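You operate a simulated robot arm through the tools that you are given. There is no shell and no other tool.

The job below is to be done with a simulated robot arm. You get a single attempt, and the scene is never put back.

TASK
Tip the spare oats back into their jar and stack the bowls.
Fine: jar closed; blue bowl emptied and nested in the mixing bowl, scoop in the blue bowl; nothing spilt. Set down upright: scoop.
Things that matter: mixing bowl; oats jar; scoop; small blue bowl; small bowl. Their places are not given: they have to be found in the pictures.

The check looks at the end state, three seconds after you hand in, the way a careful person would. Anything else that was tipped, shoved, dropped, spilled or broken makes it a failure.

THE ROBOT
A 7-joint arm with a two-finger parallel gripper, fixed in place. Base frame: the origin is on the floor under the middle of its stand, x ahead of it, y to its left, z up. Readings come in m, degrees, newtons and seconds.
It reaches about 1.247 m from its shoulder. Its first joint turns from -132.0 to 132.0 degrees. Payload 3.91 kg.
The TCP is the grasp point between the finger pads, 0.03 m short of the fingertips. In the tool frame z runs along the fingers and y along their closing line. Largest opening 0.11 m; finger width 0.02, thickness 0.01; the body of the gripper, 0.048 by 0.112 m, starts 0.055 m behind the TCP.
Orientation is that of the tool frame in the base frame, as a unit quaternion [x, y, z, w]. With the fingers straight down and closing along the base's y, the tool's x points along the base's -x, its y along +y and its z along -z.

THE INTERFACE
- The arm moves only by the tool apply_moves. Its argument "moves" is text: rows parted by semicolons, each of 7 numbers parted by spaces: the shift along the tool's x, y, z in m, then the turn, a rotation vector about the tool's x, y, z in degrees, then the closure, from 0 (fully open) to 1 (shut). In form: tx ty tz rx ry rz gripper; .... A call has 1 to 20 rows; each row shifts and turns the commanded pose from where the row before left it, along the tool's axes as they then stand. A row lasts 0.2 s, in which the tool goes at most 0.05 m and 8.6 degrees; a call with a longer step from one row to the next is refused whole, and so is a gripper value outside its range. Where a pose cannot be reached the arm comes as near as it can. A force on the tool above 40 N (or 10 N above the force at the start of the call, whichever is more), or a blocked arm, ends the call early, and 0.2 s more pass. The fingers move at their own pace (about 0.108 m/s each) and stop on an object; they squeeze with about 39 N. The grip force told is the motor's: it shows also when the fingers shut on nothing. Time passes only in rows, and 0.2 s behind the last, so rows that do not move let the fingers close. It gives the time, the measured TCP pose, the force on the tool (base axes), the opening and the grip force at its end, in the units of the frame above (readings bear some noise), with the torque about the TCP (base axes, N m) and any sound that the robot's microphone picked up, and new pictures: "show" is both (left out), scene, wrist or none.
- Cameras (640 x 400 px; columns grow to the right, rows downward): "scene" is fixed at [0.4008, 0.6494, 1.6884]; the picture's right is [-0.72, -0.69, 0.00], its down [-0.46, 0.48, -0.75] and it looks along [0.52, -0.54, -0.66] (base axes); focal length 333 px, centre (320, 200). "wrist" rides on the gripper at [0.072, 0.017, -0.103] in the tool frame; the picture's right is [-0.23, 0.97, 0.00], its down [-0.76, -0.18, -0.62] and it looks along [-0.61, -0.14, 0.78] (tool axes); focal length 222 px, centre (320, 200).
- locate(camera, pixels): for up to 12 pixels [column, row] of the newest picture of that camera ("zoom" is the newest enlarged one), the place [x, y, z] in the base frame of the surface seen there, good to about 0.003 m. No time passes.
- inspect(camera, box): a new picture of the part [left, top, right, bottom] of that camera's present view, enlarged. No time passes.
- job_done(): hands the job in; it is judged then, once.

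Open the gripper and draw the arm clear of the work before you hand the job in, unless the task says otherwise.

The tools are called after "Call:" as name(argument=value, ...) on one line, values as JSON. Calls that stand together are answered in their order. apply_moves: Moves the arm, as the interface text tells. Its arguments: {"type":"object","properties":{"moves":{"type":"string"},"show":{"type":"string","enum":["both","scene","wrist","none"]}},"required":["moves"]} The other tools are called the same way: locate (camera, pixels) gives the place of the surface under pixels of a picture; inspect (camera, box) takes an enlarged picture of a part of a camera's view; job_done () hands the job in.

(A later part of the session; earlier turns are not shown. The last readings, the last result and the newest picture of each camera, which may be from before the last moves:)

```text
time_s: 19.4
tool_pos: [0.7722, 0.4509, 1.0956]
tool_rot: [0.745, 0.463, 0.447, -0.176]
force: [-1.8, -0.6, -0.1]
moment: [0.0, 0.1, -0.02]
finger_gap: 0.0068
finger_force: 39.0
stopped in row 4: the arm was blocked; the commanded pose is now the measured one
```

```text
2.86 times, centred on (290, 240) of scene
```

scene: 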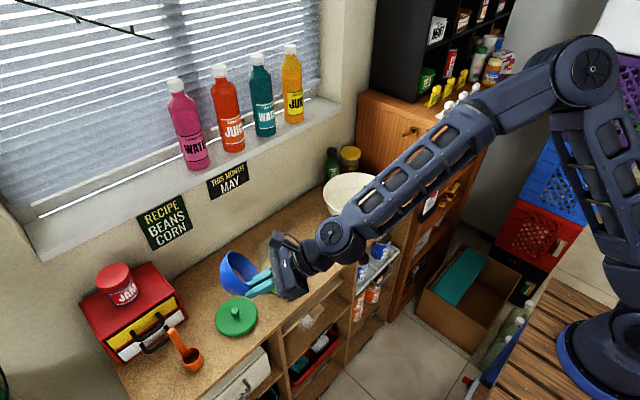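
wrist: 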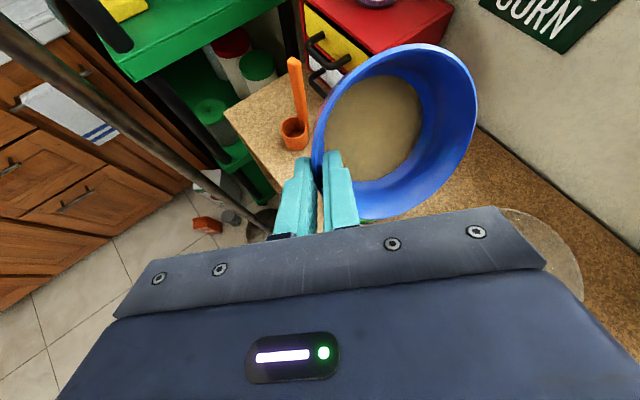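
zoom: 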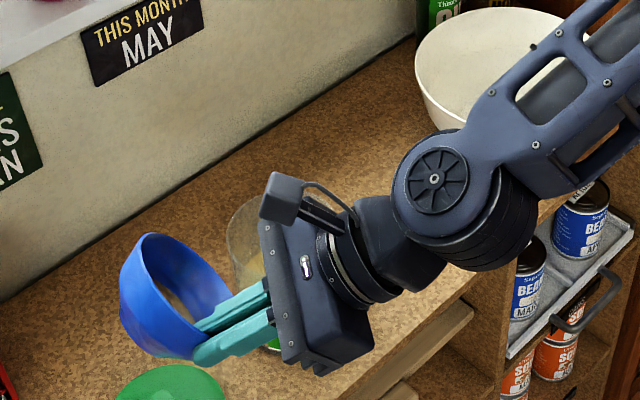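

The call stopped: the arm changed its elbow posture and was blocked, leaving the bowl tilted 56° at (0.826, 0.440), off the jar's axis. The wrist view still shows the oats in the bowl. I look closely at the scene for contact or spillage before any move.

Call:
inspect(camera="scene", box=[200, 220, 320, 320])

Call:
inspect(camera="scene", box=[300, 150, 460, 290])

Call:
inspect(camera="wrist", box=[280, 30, 500, 230])

Call:
inspect(camera="scene", box=[400, 0, 640, 400])

```text
4.00 times, centred on (260, 270) of scene
```

zoom: 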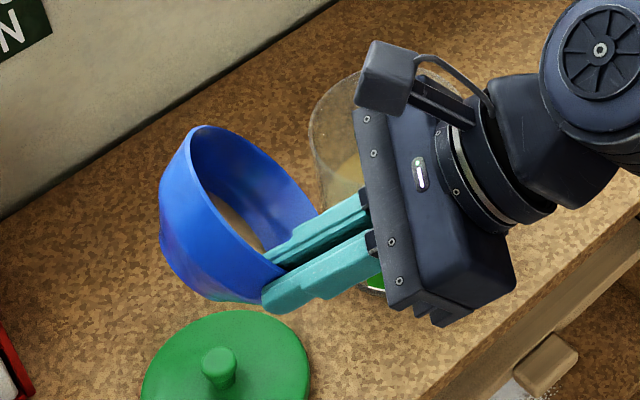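

```text
2.86 times, centred on (380, 220) of scene
```

zoom: 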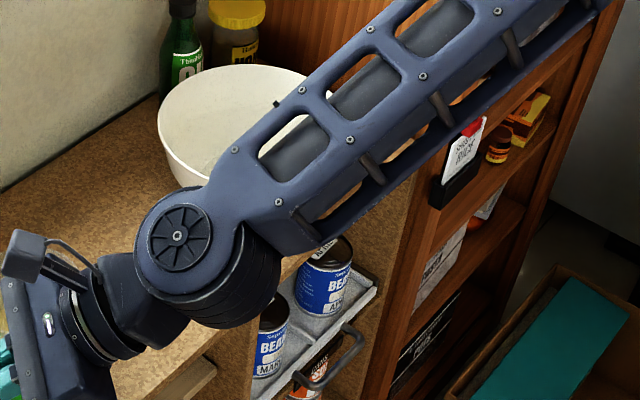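

```text
2.00 times, centred on (390, 130) of wrist
```

zoom: 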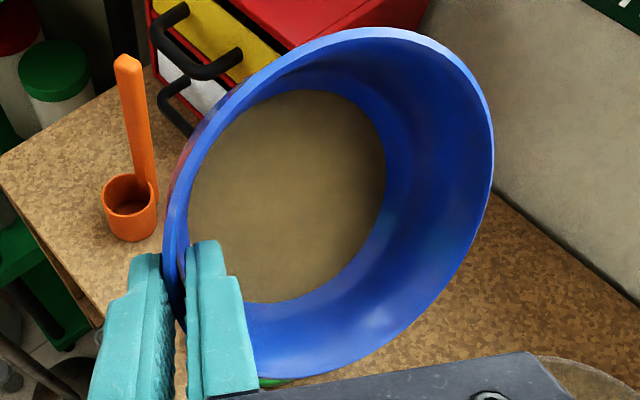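

```text
1.00 times, centred on (520, 200) of scene (not enlarged: the box is as wide or as high as the picture)
```

zoom: 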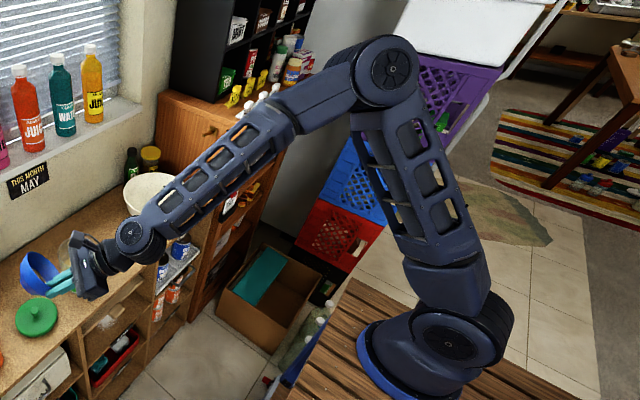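

No spill is visible: the oats remain flat in the bowl, and the jar, lid and mixing bowl are unmoved. The elbow has swung toward the purple crates near (585,75), so I measure the distance between them.

Call:
locate(camera="scene", pixels=[[585, 75], [555, 80], [590, 50], [625, 60], [615, 30], [630, 120], [560, 150], [605, 160], [530, 110], [575, 100], [635, 95], [600, 200]])

Call:
locate(camera="scene", pixels=[[335, 232], [350, 250], [370, 200], [450, 130], [520, 100], [600, 330], [350, 175], [328, 195], [388, 205], [325, 260], [300, 265], [480, 120]])

```text
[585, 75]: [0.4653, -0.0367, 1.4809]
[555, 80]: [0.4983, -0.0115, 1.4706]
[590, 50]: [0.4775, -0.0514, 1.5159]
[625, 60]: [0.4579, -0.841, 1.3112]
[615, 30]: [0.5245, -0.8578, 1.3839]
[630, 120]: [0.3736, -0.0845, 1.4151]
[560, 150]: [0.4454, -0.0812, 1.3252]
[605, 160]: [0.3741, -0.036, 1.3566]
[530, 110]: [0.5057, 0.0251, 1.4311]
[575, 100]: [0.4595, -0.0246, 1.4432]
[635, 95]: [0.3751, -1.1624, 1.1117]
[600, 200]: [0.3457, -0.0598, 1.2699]
```

```text
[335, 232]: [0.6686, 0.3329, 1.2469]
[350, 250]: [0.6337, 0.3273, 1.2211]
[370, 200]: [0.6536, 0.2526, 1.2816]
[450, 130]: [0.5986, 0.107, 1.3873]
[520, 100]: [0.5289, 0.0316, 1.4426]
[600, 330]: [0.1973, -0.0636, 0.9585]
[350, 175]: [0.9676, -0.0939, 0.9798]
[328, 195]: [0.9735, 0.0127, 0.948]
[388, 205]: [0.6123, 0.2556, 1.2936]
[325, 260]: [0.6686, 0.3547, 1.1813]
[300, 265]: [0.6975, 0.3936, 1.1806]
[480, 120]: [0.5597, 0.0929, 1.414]
```

The elbow is at (0.46, −0.04, 1.48), clear of everything, so this was a joint-limit posture change rather than a collision. The commanded pose has been reset, so I try small steps at constant tilt, back toward the jar and slightly up, to see whether the arm tracks in this posture.

Call:
apply_moves(moves="-0.003 0.0153 -0.0065 0 0 0 1; -0.003 0.0153 -0.0065 0 0 0 1; 0 0 0 0 0 0 1", show="both")

```text
time_s: 20.2
tool_pos: [0.7938, 0.4193, 1.0995]
tool_rot: [0.747, 0.46, 0.447, -0.174]
force: [0.4, -0.6, -1.5]
moment: [-0.02, 0.09, -0.02]
finger_gap: 0.0066
finger_force: 39.1
```

scene: 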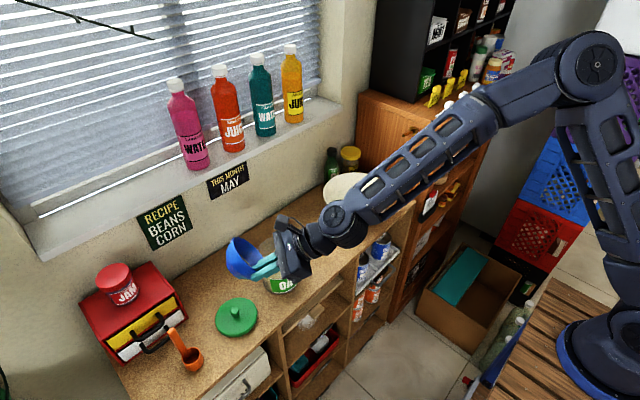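
wrist: 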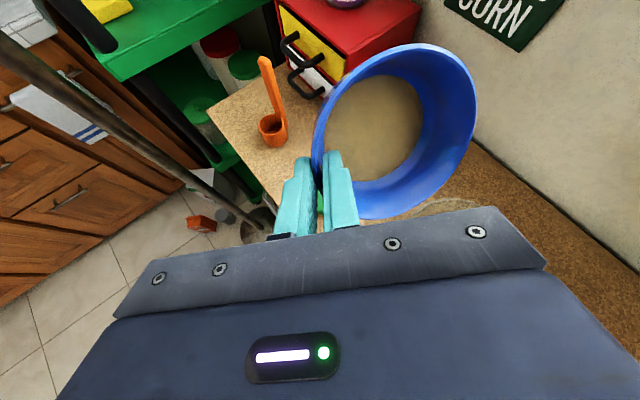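

The arm tracks normally now. I continue at the same 56° tilt until the lip is over the jar, with TCP at about (0.828, 0.369, 1.099).

Call:
apply_moves(moves="-0.0051 0.0137 -0.004 0 0 0 1; -0.0051 0.0137 -0.004 0 0 0 1; -0.0051 0.0137 -0.004 0 0 0 1; -0.0051 0.0137 -0.004 0 0 0 1; 0 0 0 0 0 0 1", show="both")

Call:
inspect(camera="scene", box=[210, 190, 350, 310])

```text
time_s: 21.4
tool_pos: [0.8281, 0.37, 1.0999]
tool_rot: [0.746, 0.461, 0.447, -0.175]
force: [-0.3, -0.4, -1.7]
moment: [-0.03, 0.14, -0.02]
finger_gap: 0.0062
finger_force: 38.4
```

scene: 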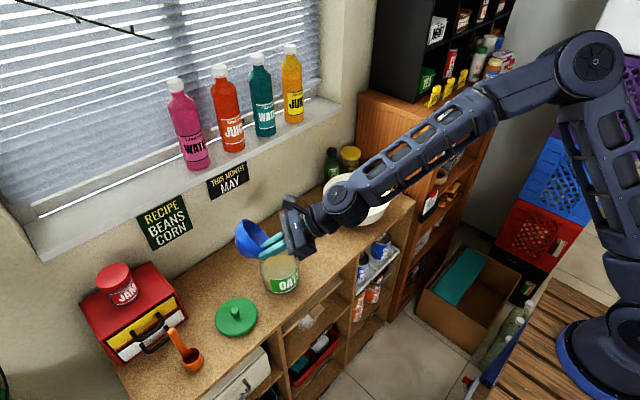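
wrist: 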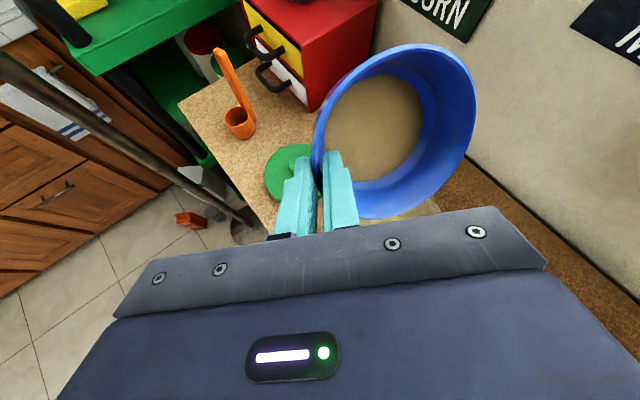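

```text
3.33 times, centred on (280, 250) of scene
```

zoom: 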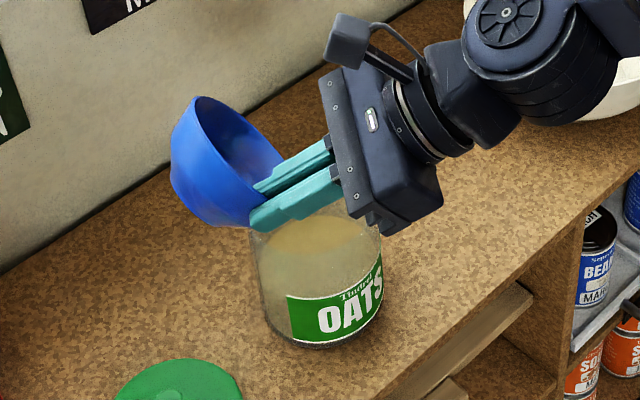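

The pose reads (0.828, 0.370, 1.100), as planned. I verify the lip's position over the jar by locating the lower rim in the wrist view.

Call:
locate(camera="wrist", pixels=[[365, 217], [385, 216], [400, 211], [350, 212], [420, 203], [418, 47], [473, 105], [375, 130], [437, 188], [375, 216]])

Call:
locate(camera="scene", pixels=[[245, 222], [236, 245], [255, 258], [262, 262], [275, 268], [290, 275], [268, 260], [283, 230]])

```text
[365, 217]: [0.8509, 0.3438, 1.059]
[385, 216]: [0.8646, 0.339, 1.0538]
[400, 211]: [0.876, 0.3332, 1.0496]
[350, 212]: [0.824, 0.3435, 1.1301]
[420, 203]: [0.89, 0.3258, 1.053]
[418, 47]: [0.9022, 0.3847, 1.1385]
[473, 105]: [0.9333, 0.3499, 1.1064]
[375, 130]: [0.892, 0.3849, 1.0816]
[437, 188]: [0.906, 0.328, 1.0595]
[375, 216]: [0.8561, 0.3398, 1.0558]
```

```text
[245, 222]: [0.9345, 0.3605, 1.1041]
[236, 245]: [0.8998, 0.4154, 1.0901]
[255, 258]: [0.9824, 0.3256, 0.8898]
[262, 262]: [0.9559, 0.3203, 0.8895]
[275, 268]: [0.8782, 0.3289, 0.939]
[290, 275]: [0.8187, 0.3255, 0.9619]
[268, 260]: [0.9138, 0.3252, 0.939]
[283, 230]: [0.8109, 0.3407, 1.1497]
```

The lowest rim point is at about (0.875, 0.332, 1.050), squarely over the jar. I continue tilting in small steps, 56°→64° first, and check tracking each time.

Call:
apply_moves(moves="-0.0045 0.0003 -0.0012 0 3.86 1.07 1; -0.0044 0.0003 -0.0011 0 3.86 1.07 1; 0 0 0 0 0 0 1", show="both")

Call:
inspect(camera="scene", box=[210, 190, 350, 310])

```text
time_s: 22.2
tool_pos: [0.826, 0.3632, 1.0935]
tool_rot: [0.723, 0.434, 0.493, -0.214]
force: [-0.5, 0.2, -2.4]
moment: [-0.03, 0.08, 0.02]
finger_gap: 0.0064
finger_force: 38.5
```

scene: 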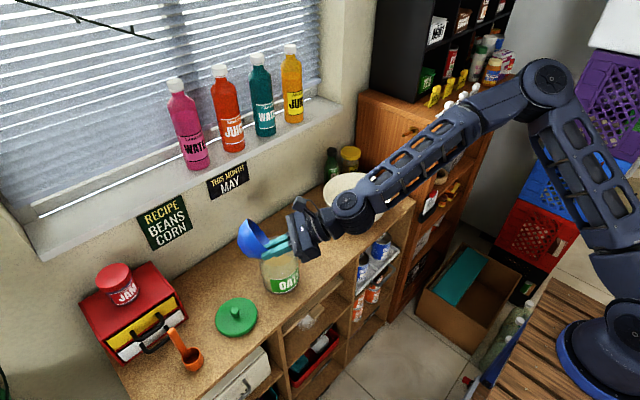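
wrist: 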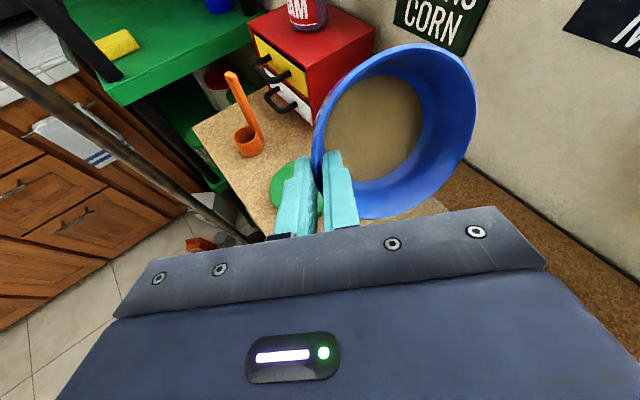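

```text
3.33 times, centred on (280, 250) of scene
```

zoom: 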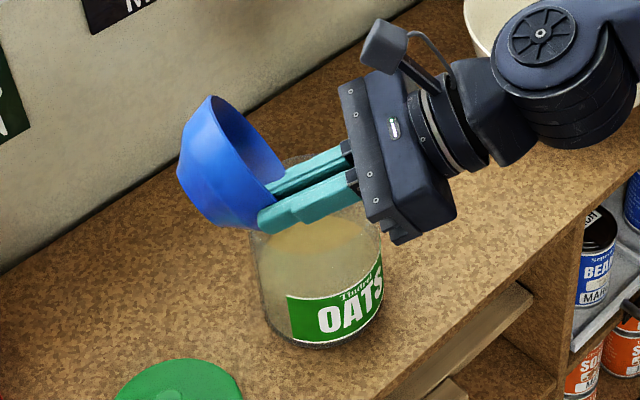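

Tracking is exact in this posture. I go on 64°→80° in 4° rows, lowering the lip to about 2 cm above the jar rim.

Call:
apply_moves(moves="-0.0029 0.0007 -0.0025 0 3.86 1.07 1; -0.0029 0.0007 -0.0025 0 3.86 1.07 1; 0 0 0 0 0 0 1", show="none")

Call:
apply_moves(moves="-0.0023 0.0008 -0.0031 0 3.86 1.07 1; -0.0023 0.0008 -0.0031 0 3.86 1.07 1; 0 0 0 0 0 0 1", show="both")

Call:
inspect(camera="scene", box=[210, 190, 350, 310])

```text
time_s: 23.0
tool_pos: [0.8234, 0.3579, 1.0893]
tool_rot: [0.696, 0.404, 0.537, -0.253]
force: [0.8, 0.6, -2.3]
moment: [-0.02, 0.11, -0.01]
finger_gap: 0.0065
finger_force: 39.5
```

```text
time_s: 23.8
tool_pos: [0.8213, 0.3506, 1.0869]
tool_rot: [0.666, 0.374, 0.577, -0.289]
force: [0.8, -0.4, -1.5]
moment: [-0.03, 0.1, 0.0]
finger_gap: 0.0062
finger_force: 39.0
```

scene: 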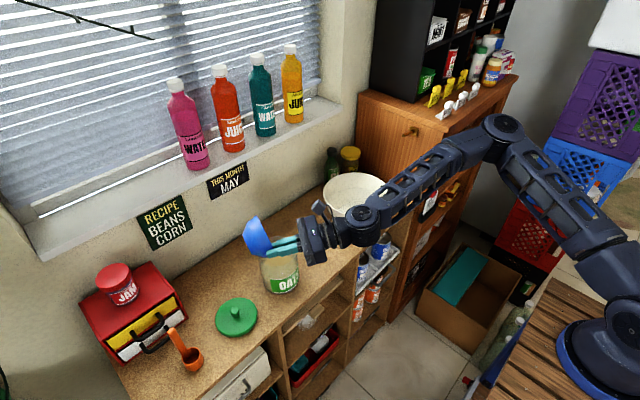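
wrist: 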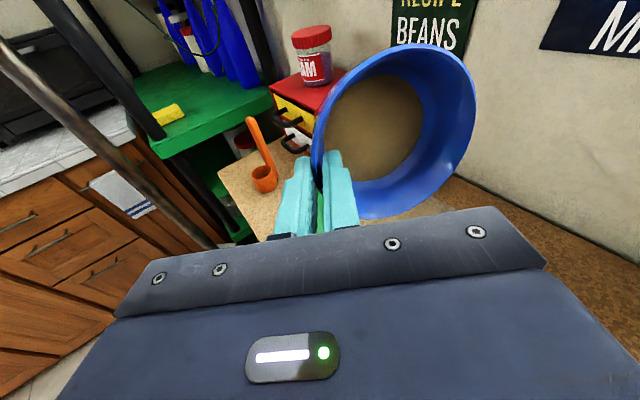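

```text
3.33 times, centred on (280, 250) of scene
```

zoom: 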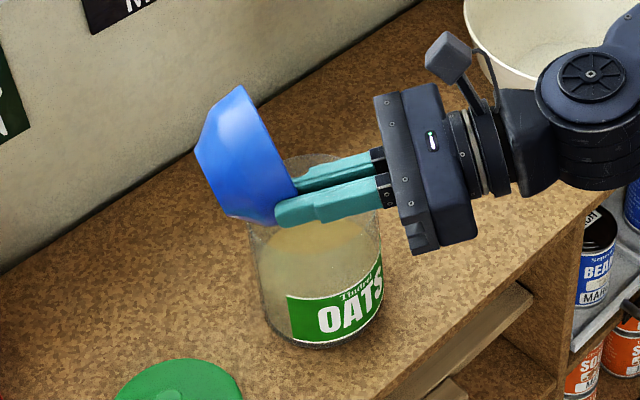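

At 80° the oats still cling in the bowl, and the lip is at about (0.8726, 0.332), 1.7 cm above the rim. I continue to 96° in 4° rows.

Call:
apply_moves(moves="-0.0008 0.001 -0.0036 0 3.86 1.07 1; -0.0008 0.001 -0.0036 0 3.86 1.07 1; 0 0 0 0 0 0 1; 0 0 0 0 0 0 1", show="both")

Call:
inspect(camera="scene", box=[210, 190, 350, 310])

```text
time_s: 24.8
tool_pos: [0.8189, 0.3429, 1.0868]
tool_rot: [0.633, 0.342, 0.615, -0.324]
force: [-0.1, -0.2, -1.7]
moment: [-0.03, 0.11, 0.0]
finger_gap: 0.0063
finger_force: 39.3
```

scene: 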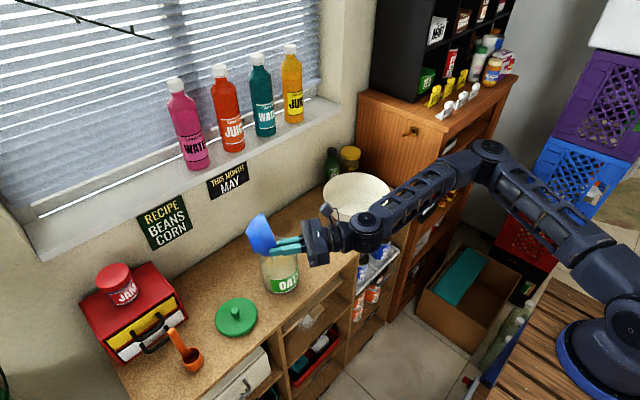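
wrist: 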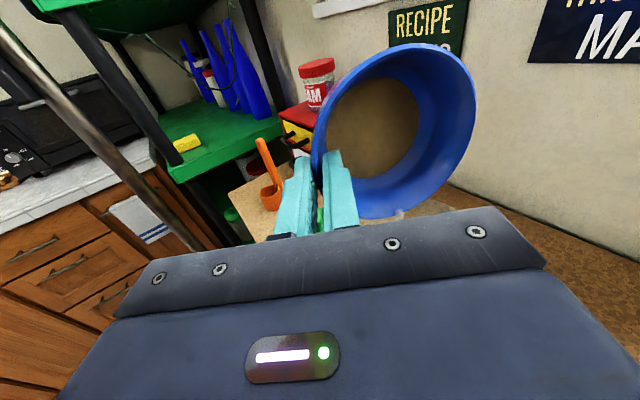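

```text
3.33 times, centred on (280, 250) of scene
```

zoom: 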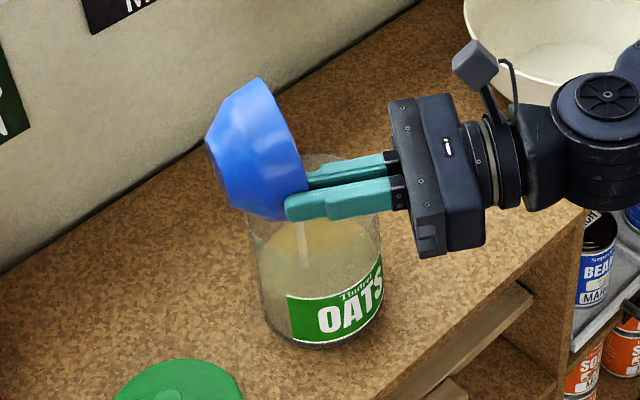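

At 88° a thin stream has begun to fall into the jar, visible at about (300,240) in the zoom. I hold here and watch it.

Call:
apply_moves(moves="0 0 0 0 0 0 1; 0 0 0 0 0 0 1; 0 0 0 0 0 0 1; 0 0 0 0 0 0 1; 0 0 0 0 0 0 1", show="both")

Call:
inspect(camera="scene", box=[235, 210, 320, 300])

Call:
inspect(camera="wrist", box=[290, 30, 490, 230])

```text
time_s: 26.0
tool_pos: [0.8188, 0.3432, 1.0873]
tool_rot: [0.633, 0.341, 0.615, -0.324]
force: [-1.0, -0.1, -2.6]
moment: [-0.02, 0.09, -0.02]
finger_gap: 0.0061
finger_force: 39.1
```

scene: 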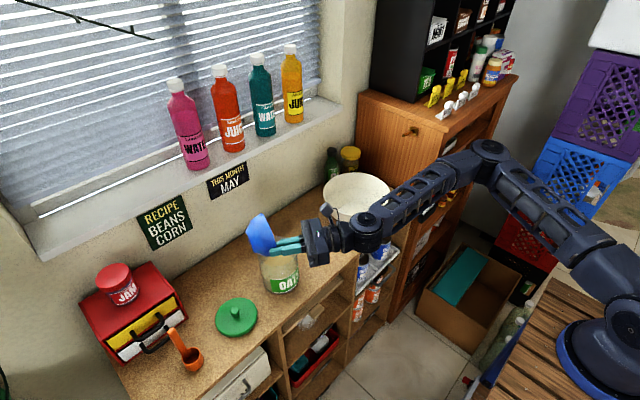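
wrist: 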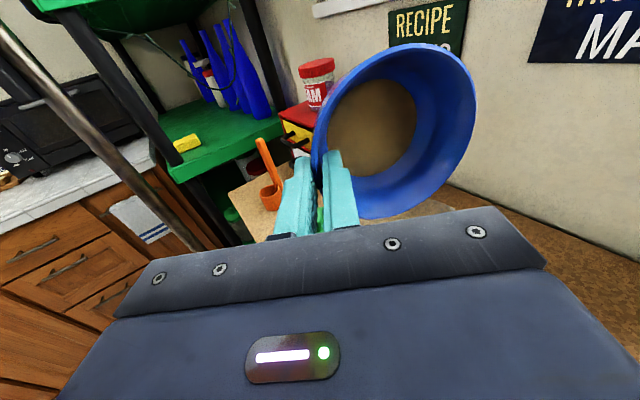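

```text
4.44 times, centred on (278, 255) of scene
```

zoom: 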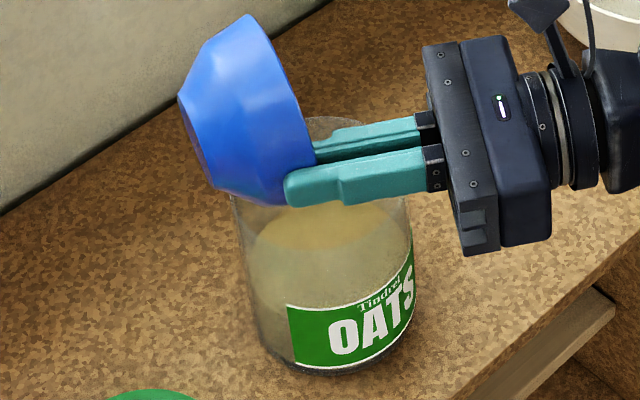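

```text
2.00 times, centred on (390, 130) of wrist
```

zoom: 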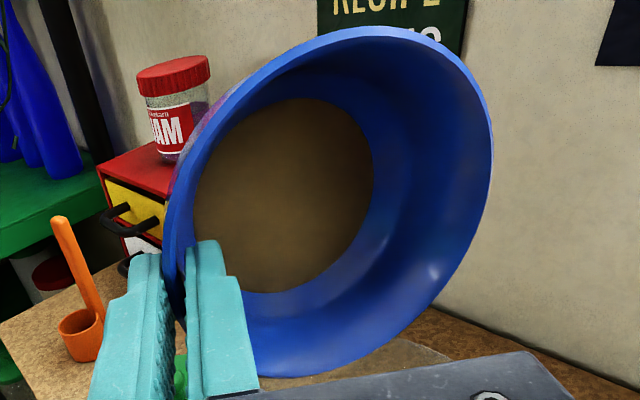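

Some oats went in and the flow has stopped at this angle, with nothing beside the jar. I tilt on 4° at a time with pauses, to pour the rest slowly.

Call:
apply_moves(moves="-0.0008 0.001 -0.0035 0 3.86 1.07 1; 0 0 0 0 0 0 1; 0 0 0 0 0 0 1; -0.0008 0.001 -0.0035 0 3.86 1.07 1; 0 0 0 0 0 0 1", show="both")

Call:
inspect(camera="scene", box=[235, 210, 320, 300])

Call:
inspect(camera="wrist", box=[290, 30, 490, 230])

```text
time_s: 27.2
tool_pos: [0.8171, 0.3364, 1.0851]
tool_rot: [0.596, 0.306, 0.651, -0.357]
force: [0.6, 0.4, -2.0]
moment: [-0.03, 0.11, 0.01]
finger_gap: 0.006
finger_force: 39.0
```

scene: 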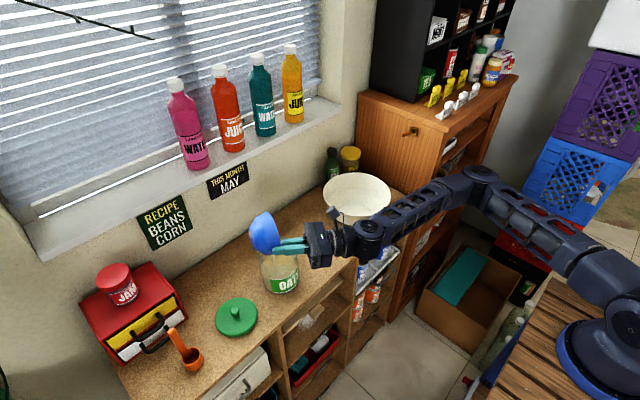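
wrist: 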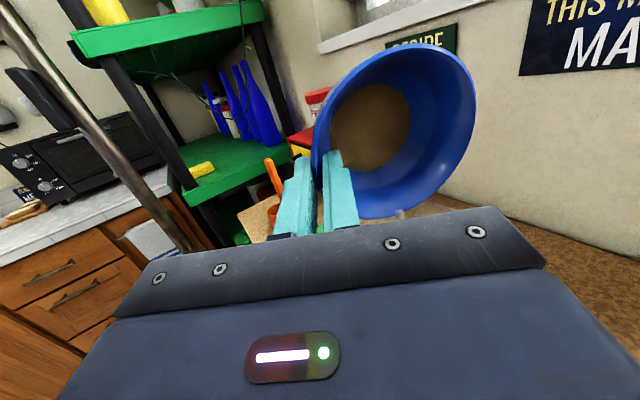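

```text
4.44 times, centred on (278, 255) of scene
```

zoom: 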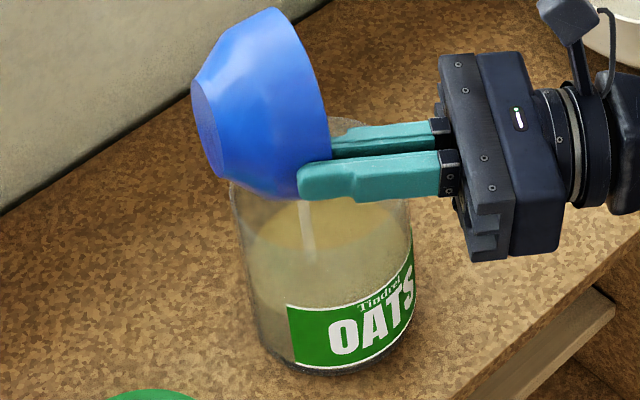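

```text
2.00 times, centred on (390, 130) of wrist
```

zoom: 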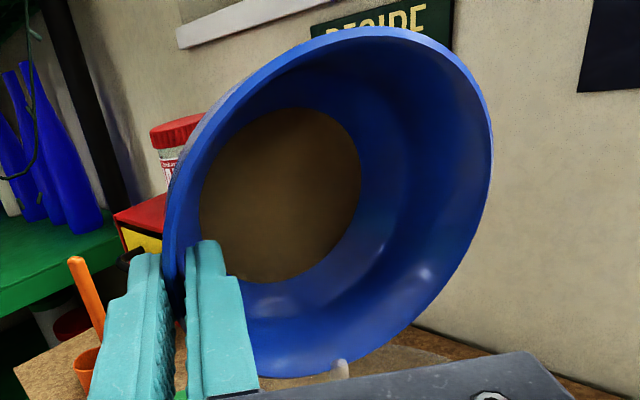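

The stream falls cleanly into the middle of the jar, and the oats disc in the bowl is shrinking. I let it finish and continue to 112°.

Call:
apply_moves(moves="0 0 0 0 0 0 1; 0 0 0 0 0 0 1; 0 0 0 0 0 0 1; -0.0008 0.001 -0.0035 0 3.86 1.07 1; 0 0 0 0 0 0 1; 0 0 0 0 0 0 1; 0 0 0 0 0 0 1; -0.0008 0.001 -0.0035 0 3.86 1.07 1; 0 0 0 0 0 0 1; 0 0 0 0 0 0 1; 0 0 0 0 0 0 1", show="both")

Call:
inspect(camera="scene", box=[235, 210, 320, 300])

Call:
inspect(camera="wrist", box=[290, 30, 490, 230])

```text
time_s: 29.6
tool_pos: [0.8148, 0.3296, 1.0827]
tool_rot: [0.557, 0.27, 0.682, -0.389]
force: [-0.8, 0.3, -2.9]
moment: [-0.04, 0.09, 0.0]
finger_gap: 0.0065
finger_force: 39.2
```

scene: 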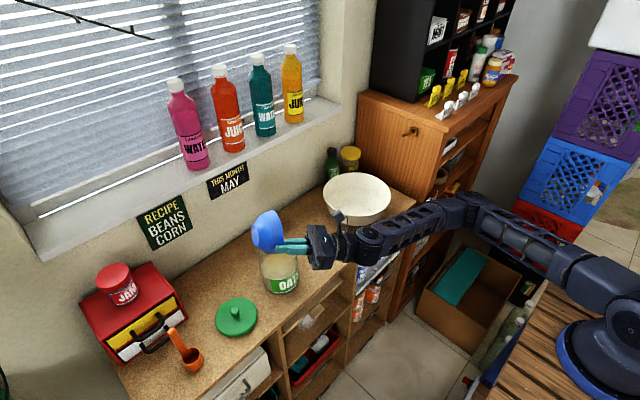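
wrist: 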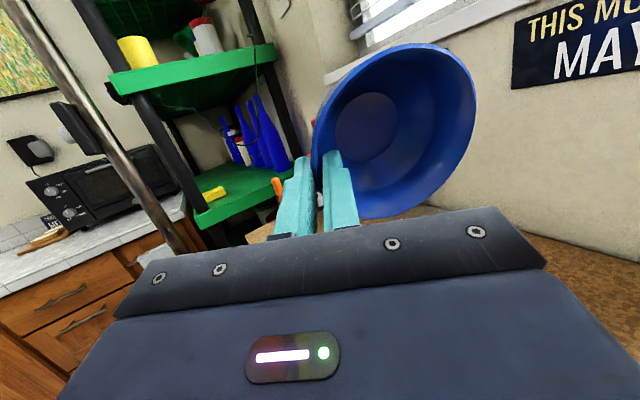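

```text
4.44 times, centred on (278, 255) of scene
```

zoom: 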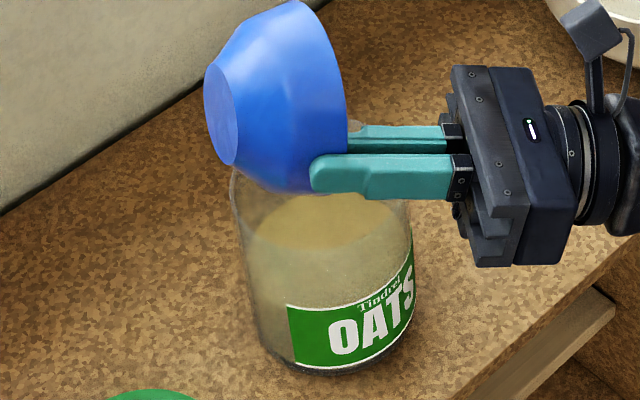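

```text
2.00 times, centred on (390, 130) of wrist
```

zoom: 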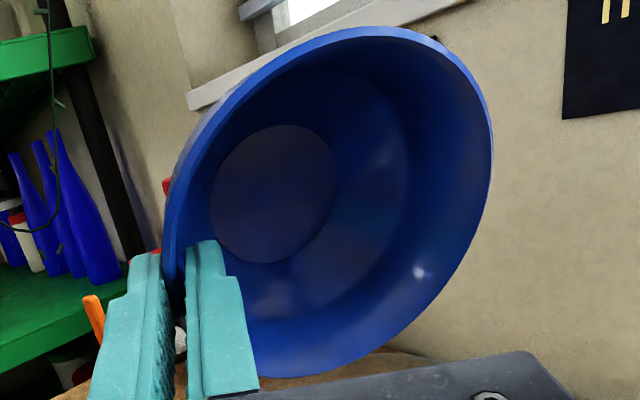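

The bowl's blue floor is now visible, so it looks empty at 104°. I tilt another 6° and hold briefly so any residue falls into the jar.

Call:
apply_moves(moves="-0.0006 0.0007 -0.0026 0 2.9 0.8 1; -0.0006 0.0007 -0.0026 0 2.9 0.8 1; 0 0 0 0 0 0 1; 0 0 0 0 0 0 1; 0 0 0 0 0 0 1; 0 0 0 0 0 0 1; 0 0 0 0 0 0 1", show="both")

Call:
inspect(camera="wrist", box=[290, 30, 490, 230])

Call:
inspect(camera="scene", box=[235, 210, 345, 310])

```text
time_s: 31.2
tool_pos: [0.8132, 0.3248, 1.0826]
tool_rot: [0.526, 0.243, 0.704, -0.411]
force: [-0.3, -0.3, -0.9]
moment: [-0.06, 0.09, 0.01]
finger_gap: 0.0064
finger_force: 38.7
```

scene: 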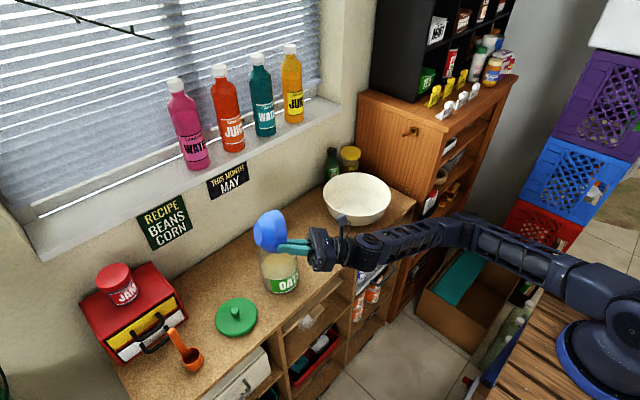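
wrist: 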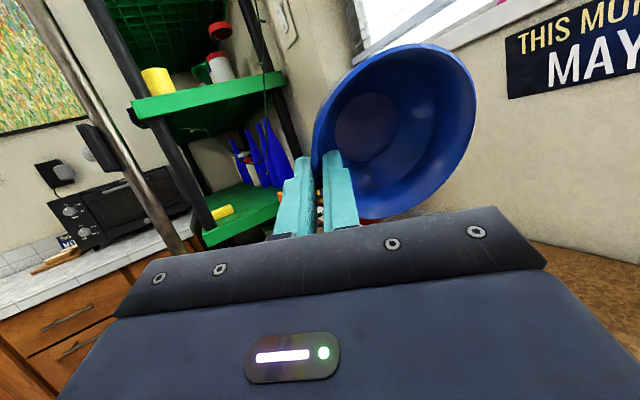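

```text
2.00 times, centred on (390, 130) of wrist
```

zoom: 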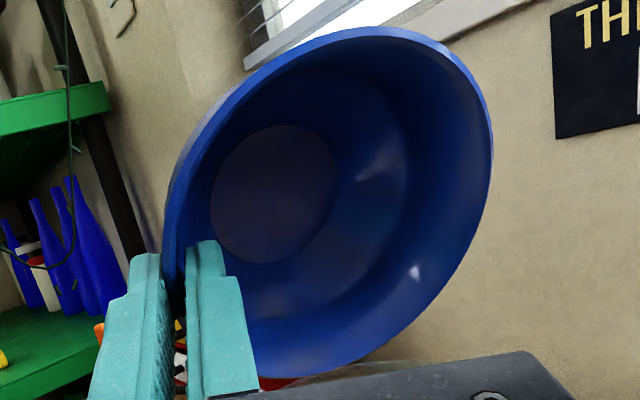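

```text
4.00 times, centred on (290, 260) of scene
```

zoom: 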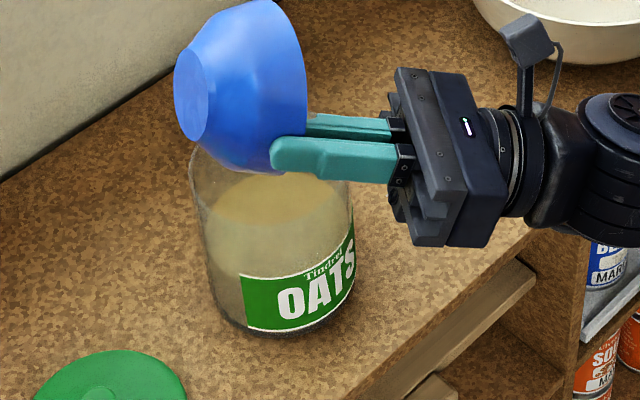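

Nothing more comes out and no oats lie beside the jar. I raise the bowl straight up about 10 cm before tilting it back, since a posture change could swing the hand.

Call:
apply_moves(moves="0.0094 -0.0009 0.0033 0 0 0 1; 0.0188 -0.0018 0.0066 0 0 0 1; 0.0235 -0.0023 0.0082 0 0 0 1; 0.0235 -0.0023 0.0082 0 0 0 1; 0.0235 -0.0023 0.0082 0 0 0 1; 0 0 0 0 0 0 1", show="scene")

```text
time_s: 32.6
tool_pos: [0.8137, 0.3258, 1.1877]
tool_rot: [0.526, 0.242, 0.704, -0.411]
force: [-0.6, 0.6, -1.4]
moment: [-0.05, 0.09, 0.0]
finger_gap: 0.0064
finger_force: 38.4
```

scene: 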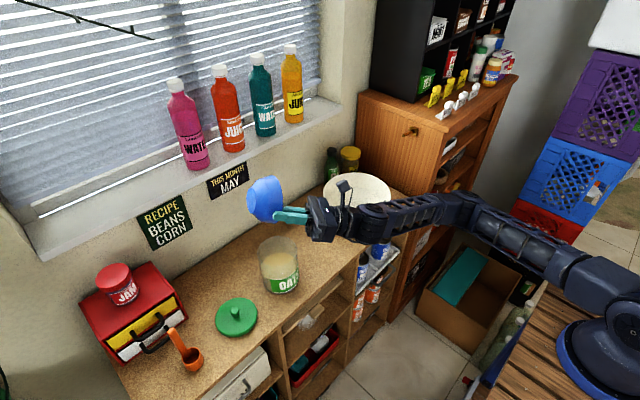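

The bowl is clear above the jar at z≈1.19. I rotate back toward upright in place, 48° first.

Call:
apply_moves(moves="0 0 0 0 -7.71 -2.13 1; 0 0 0 0 -7.71 -2.13 1; 0 0 0 0 -7.71 -2.13 1; 0 0 0 0 -7.71 -2.13 1; 0 0 0 0 -7.71 -2.13 1; 0 0 0 0 -7.71 -2.13 1; 0 0 0 0 0 0 1", show="scene")

```text
time_s: 34.2
tool_pos: [0.8136, 0.3241, 1.1863]
tool_rot: [0.73, 0.44, 0.482, -0.205]
force: [0.3, -0.9, -1.2]
moment: [0.02, 0.09, 0.03]
finger_gap: 0.0064
finger_force: 38.9
```

scene: 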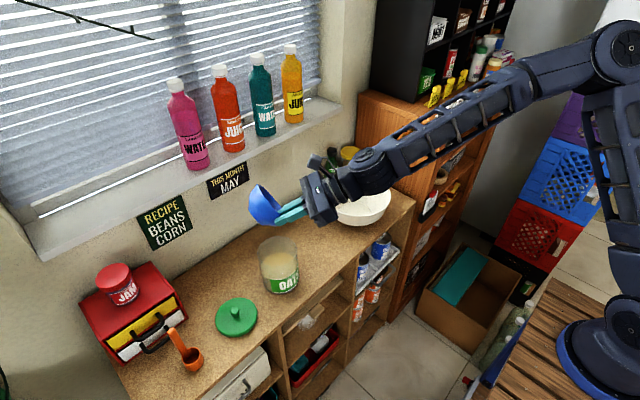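

The arm follows smoothly. I draw the bowl back and up toward (0.66, 0.17, 1.24), away from the counter, before tilting through the range where the posture jumped earlier.

Call:
apply_moves(moves="-0.0089 -0.0081 -0.0419 0 0 0 1; -0.0089 -0.0081 -0.0419 0 0 0 1; -0.0089 -0.0081 -0.0419 0 0 0 1; -0.0089 -0.0081 -0.0419 0 0 0 1; -0.0089 -0.0081 -0.0419 0 0 0 1; 0 0 0 0 0 0 1", show="scene")

```text
time_s: 35.6
tool_pos: [0.6625, 0.175, 1.2332]
tool_rot: [0.729, 0.44, 0.482, -0.205]
force: [-0.4, 0.8, -2.5]
moment: [-0.03, 0.08, 0.02]
finger_gap: 0.0063
finger_force: 38.8
```

scene: 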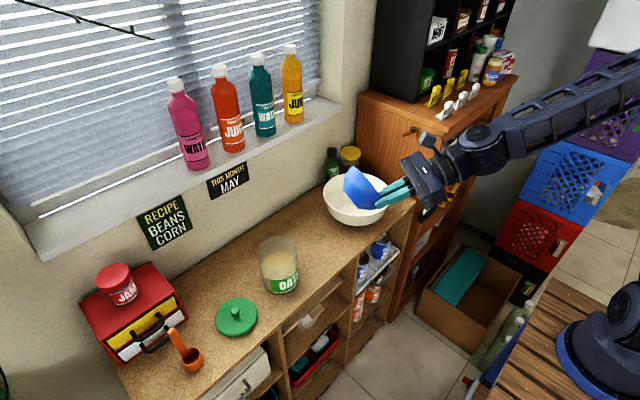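

The bowl is well clear at (0.66, 0.175, 1.233). I rotate it the rest of the way to upright, about 62°.

Call:
apply_moves(moves="0 0 0 0 -7.71 -2.13 1; 0 0 0 0 -7.71 -2.13 1; 0 0 0 0 -7.71 -2.13 1; 0 0 0 0 -7.71 -2.13 1; 0 0 0 0 0 0 1", show="scene")

Call:
apply_moves(moves="0 0 0 0 -7.71 -2.13 1; 0 0 0 0 -7.71 -2.13 1; 0 0 0 0 -7.71 -2.13 1; 0 0 0 0 -5.8 -1.6 1; 0 0 0 0 0 0 1", show="both")

```text
time_s: 36.8
tool_pos: [0.6628, 0.1753, 1.2361]
tool_rot: [0.797, 0.532, 0.284, -0.044]
force: [-0.5, -0.1, -2.0]
moment: [0.01, 0.1, 0.01]
finger_gap: 0.0064
finger_force: 39.1
```

scene: 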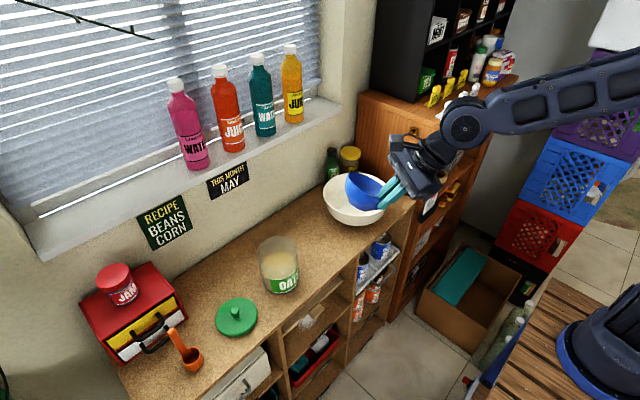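

```text
time_s: 38.0
tool_pos: [0.6625, 0.1755, 1.2352]
tool_rot: [0.803, 0.58, 0.079, 0.11]
force: [0.3, 0.0, -1.8]
moment: [0.03, 0.09, -0.02]
finger_gap: 0.0064
finger_force: 39.3
```

scene: 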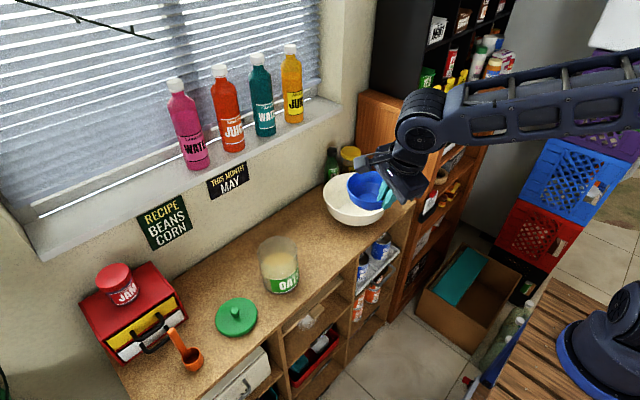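
wrist: 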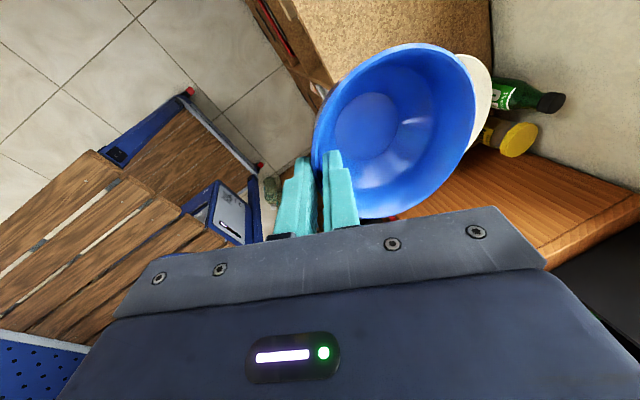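

The bowl is upright again and plainly empty: its clean blue floor shows in the wrist view at (370,120). I verify its rim position in the grip and re-measure the mixing bowl before placing.

Call:
locate(camera="wrist", pixels=[[418, 47], [473, 105], [370, 217], [345, 85], [453, 65], [462, 150], [395, 213], [365, 120], [385, 135]])

Call:
locate(camera="scene", pixels=[[325, 195], [389, 197], [352, 222], [335, 213], [335, 181], [370, 175], [380, 215], [345, 215]])

Call:
inspect(camera="scene", box=[300, 140, 440, 240])

```text
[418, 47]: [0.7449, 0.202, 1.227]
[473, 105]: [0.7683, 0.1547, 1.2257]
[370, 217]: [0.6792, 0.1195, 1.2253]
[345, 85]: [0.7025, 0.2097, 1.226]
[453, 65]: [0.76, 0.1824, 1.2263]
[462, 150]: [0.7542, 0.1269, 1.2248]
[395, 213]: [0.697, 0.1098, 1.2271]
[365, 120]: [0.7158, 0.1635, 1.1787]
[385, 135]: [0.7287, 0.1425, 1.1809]
```

```text
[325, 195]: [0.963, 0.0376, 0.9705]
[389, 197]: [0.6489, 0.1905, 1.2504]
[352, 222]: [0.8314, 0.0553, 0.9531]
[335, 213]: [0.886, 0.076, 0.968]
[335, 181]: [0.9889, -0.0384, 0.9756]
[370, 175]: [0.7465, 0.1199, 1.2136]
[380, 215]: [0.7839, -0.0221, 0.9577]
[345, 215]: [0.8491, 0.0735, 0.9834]
```

```text
4.00 times, centred on (370, 190) of scene
```

zoom: 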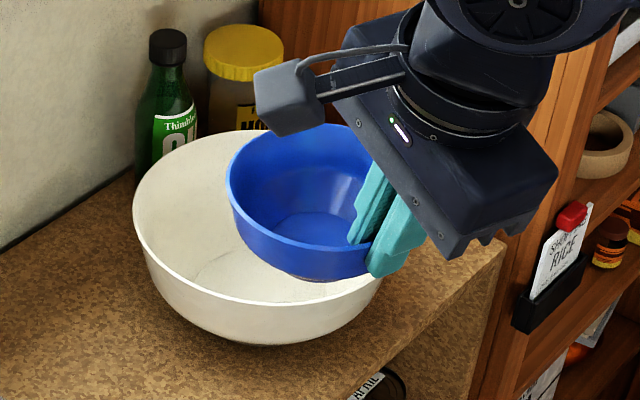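

The mixing bowl has not moved, and the blue bowl's centre sits 5.5 cm from the TCP with its rim 9 mm below it. I carry it over the mixing bowl at z≈1.235.

Call:
apply_moves(moves="-0.01724 0.03111 0.00869 0 0 0 1; -0.01724 0.03111 0.00869 0 0 0 1; -0.01724 0.03111 0.00869 0 0 0 1; -0.01724 0.03111 0.00869 0 0 0 1; -0.01724 0.03111 0.00869 0 0 0 1; -0.01724 0.03111 0.00869 0 0 0 1; -0.01724 0.03111 0.00869 0 0 0 1; 0 0 0 0 0 0 1", show="both")

```text
time_s: 39.8
tool_pos: [0.8426, -0.0106, 1.2353]
tool_rot: [0.804, 0.579, 0.079, 0.109]
force: [0.0, 0.2, -1.7]
moment: [0.02, 0.08, -0.01]
finger_gap: 0.0065
finger_force: 39.3
```

scene: 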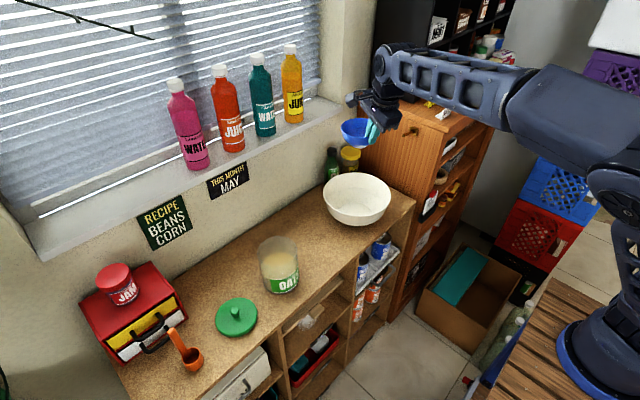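
wrist: 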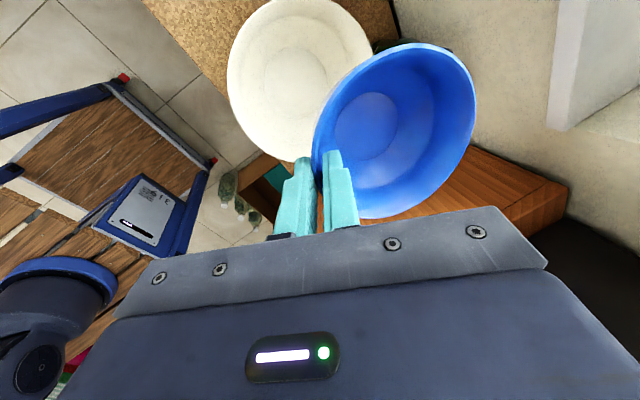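

The blue bowl hangs above the mixing bowl. I lower it about 13 cm, keeping its base above the mixing bowl's rim, then recheck alignment.

Call:
apply_moves(moves="0 -0.00872 0.03129 0 0 0 1; 0 -0.00872 0.03129 0 0 0 1; 0 -0.00872 0.03129 0 0 0 1; 0 -0.00872 0.03129 0 0 0 1; 0 0 0 0 0 0 1; 0 0 0 0 0 0 1", show="both")

Call:
locate(camera="wrist", pixels=[[418, 47], [473, 105], [370, 217], [345, 85], [453, 65], [462, 150], [395, 213]])

Call:
inspect(camera="scene", box=[300, 120, 440, 240])

```text
time_s: 41.2
tool_pos: [0.8392, -0.0126, 1.1047]
tool_rot: [0.803, 0.58, 0.079, 0.11]
force: [0.2, -0.4, -1.6]
moment: [0.0, 0.05, 0.01]
finger_gap: 0.0063
finger_force: 38.7
```

scene: 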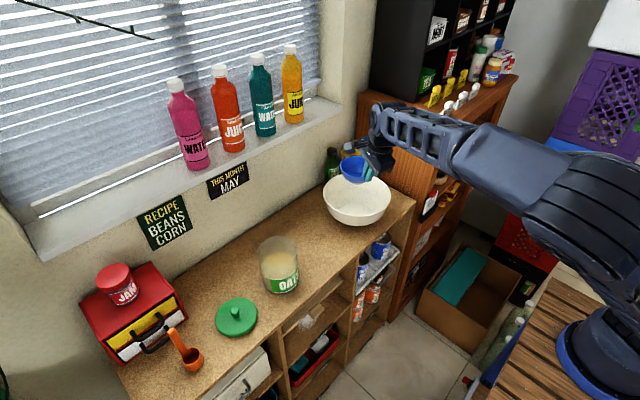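
wrist: 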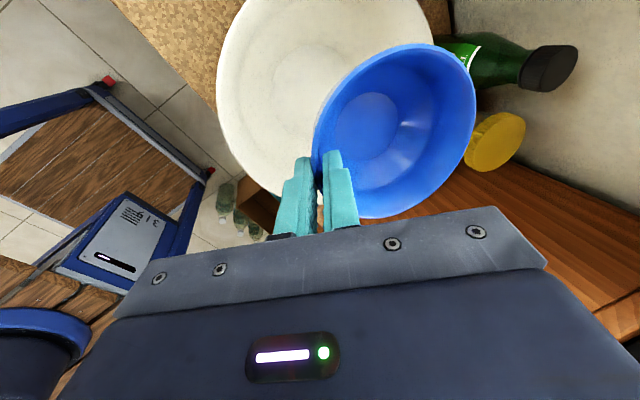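

```text
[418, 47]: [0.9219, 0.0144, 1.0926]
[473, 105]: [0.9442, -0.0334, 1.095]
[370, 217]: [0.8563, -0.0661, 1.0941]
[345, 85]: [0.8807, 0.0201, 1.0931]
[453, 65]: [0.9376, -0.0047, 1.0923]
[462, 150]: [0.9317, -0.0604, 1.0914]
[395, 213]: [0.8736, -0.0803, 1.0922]
```

```text
3.33 times, centred on (370, 180) of scene
```

zoom: 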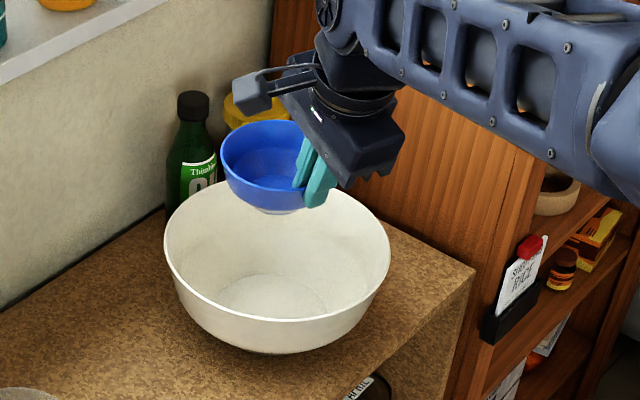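

The blue bowl's centre is at about (0.892, −0.031), within a few mm of the mixing bowl's axis. I descend 10 cm, then look before the last few centimetres.

Call:
apply_moves(moves="0 -0.0067 0.0241 0 0 0 1; 0 -0.0067 0.0241 0 0 0 1; 0 -0.0067 0.0241 0 0 0 1; 0 -0.0067 0.0241 0 0 0 1; 0 0 0 0 0 0 1", show="both")

Call:
inspect(camera="scene", box=[300, 120, 440, 240])

```text
time_s: 42.4
tool_pos: [0.8381, -0.0108, 1.0037]
tool_rot: [0.804, 0.58, 0.08, 0.109]
force: [-0.1, -0.7, -2.0]
moment: [0.03, 0.06, 0.01]
finger_gap: 0.0064
finger_force: 39.0
```

scene: 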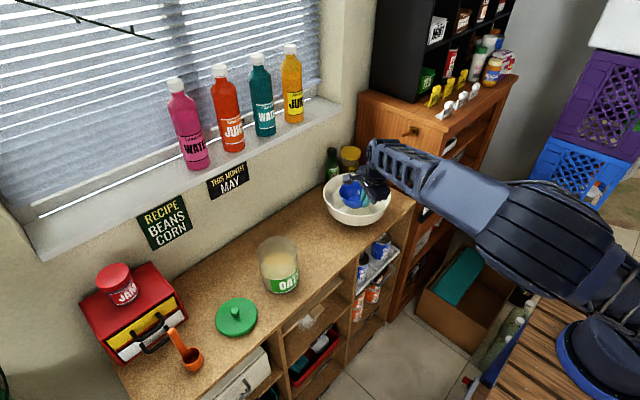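
wrist: 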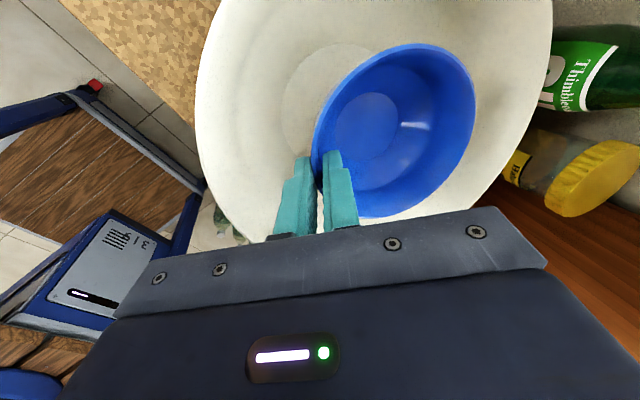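

```text
3.33 times, centred on (370, 180) of scene
```

zoom: 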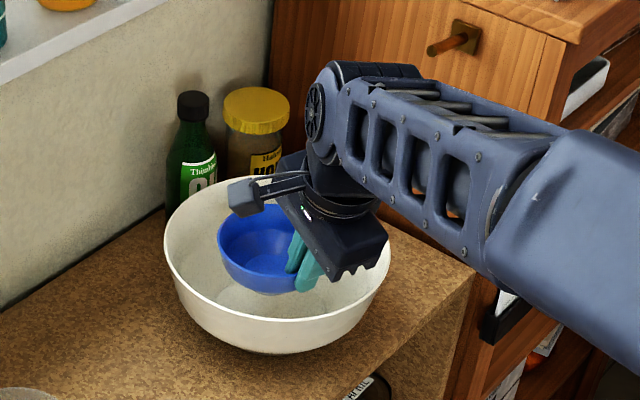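

The blue bowl is about 4.7 cm above the mixing bowl's floor and centred. I lower 3.5 cm more, then finish in small steps watching the force.

Call:
apply_moves(moves="0 -0.0032 0.0116 0 0 0 1; 0 -0.0032 0.0116 0 0 0 1; 0 -0.0029 0.0106 0 0 0 1; 0 0 0 0 0 0 1", show="both")

Call:
inspect(camera="scene", box=[310, 150, 420, 240])

```text
time_s: 43.4
tool_pos: [0.8384, -0.0099, 0.9694]
tool_rot: [0.804, 0.58, 0.079, 0.109]
force: [-0.2, -0.5, -2.5]
moment: [0.06, 0.08, -0.01]
finger_gap: 0.0064
finger_force: 39.2
```

scene: 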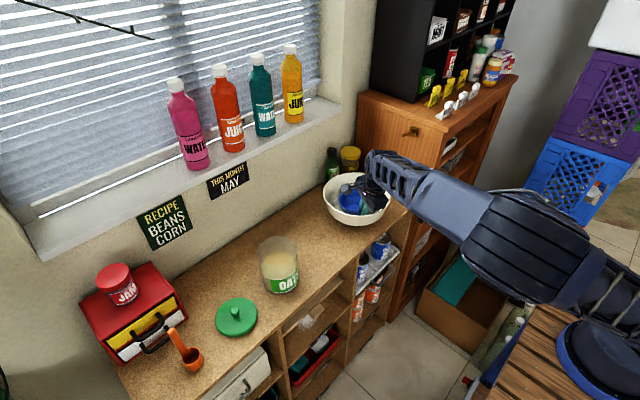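
wrist: 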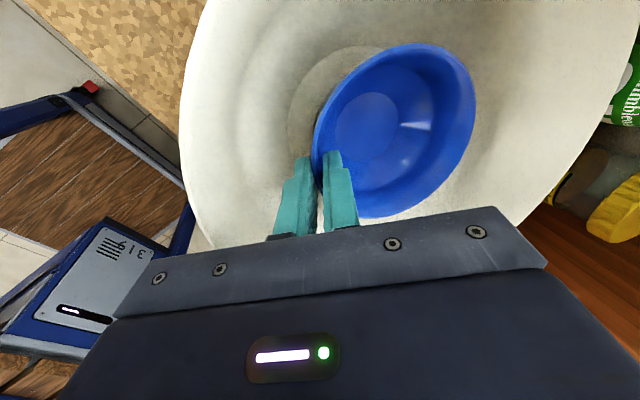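

```text
4.44 times, centred on (365, 195) of scene
```

zoom: 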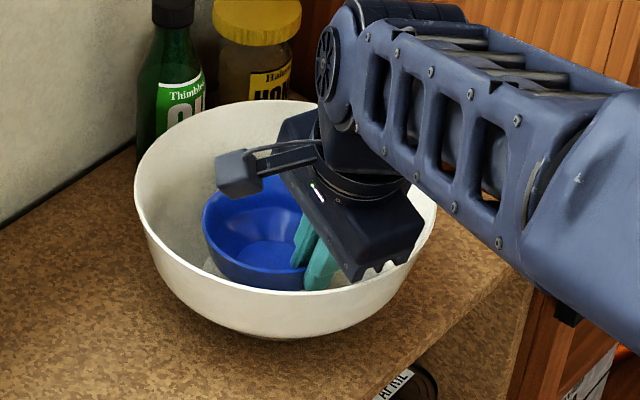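

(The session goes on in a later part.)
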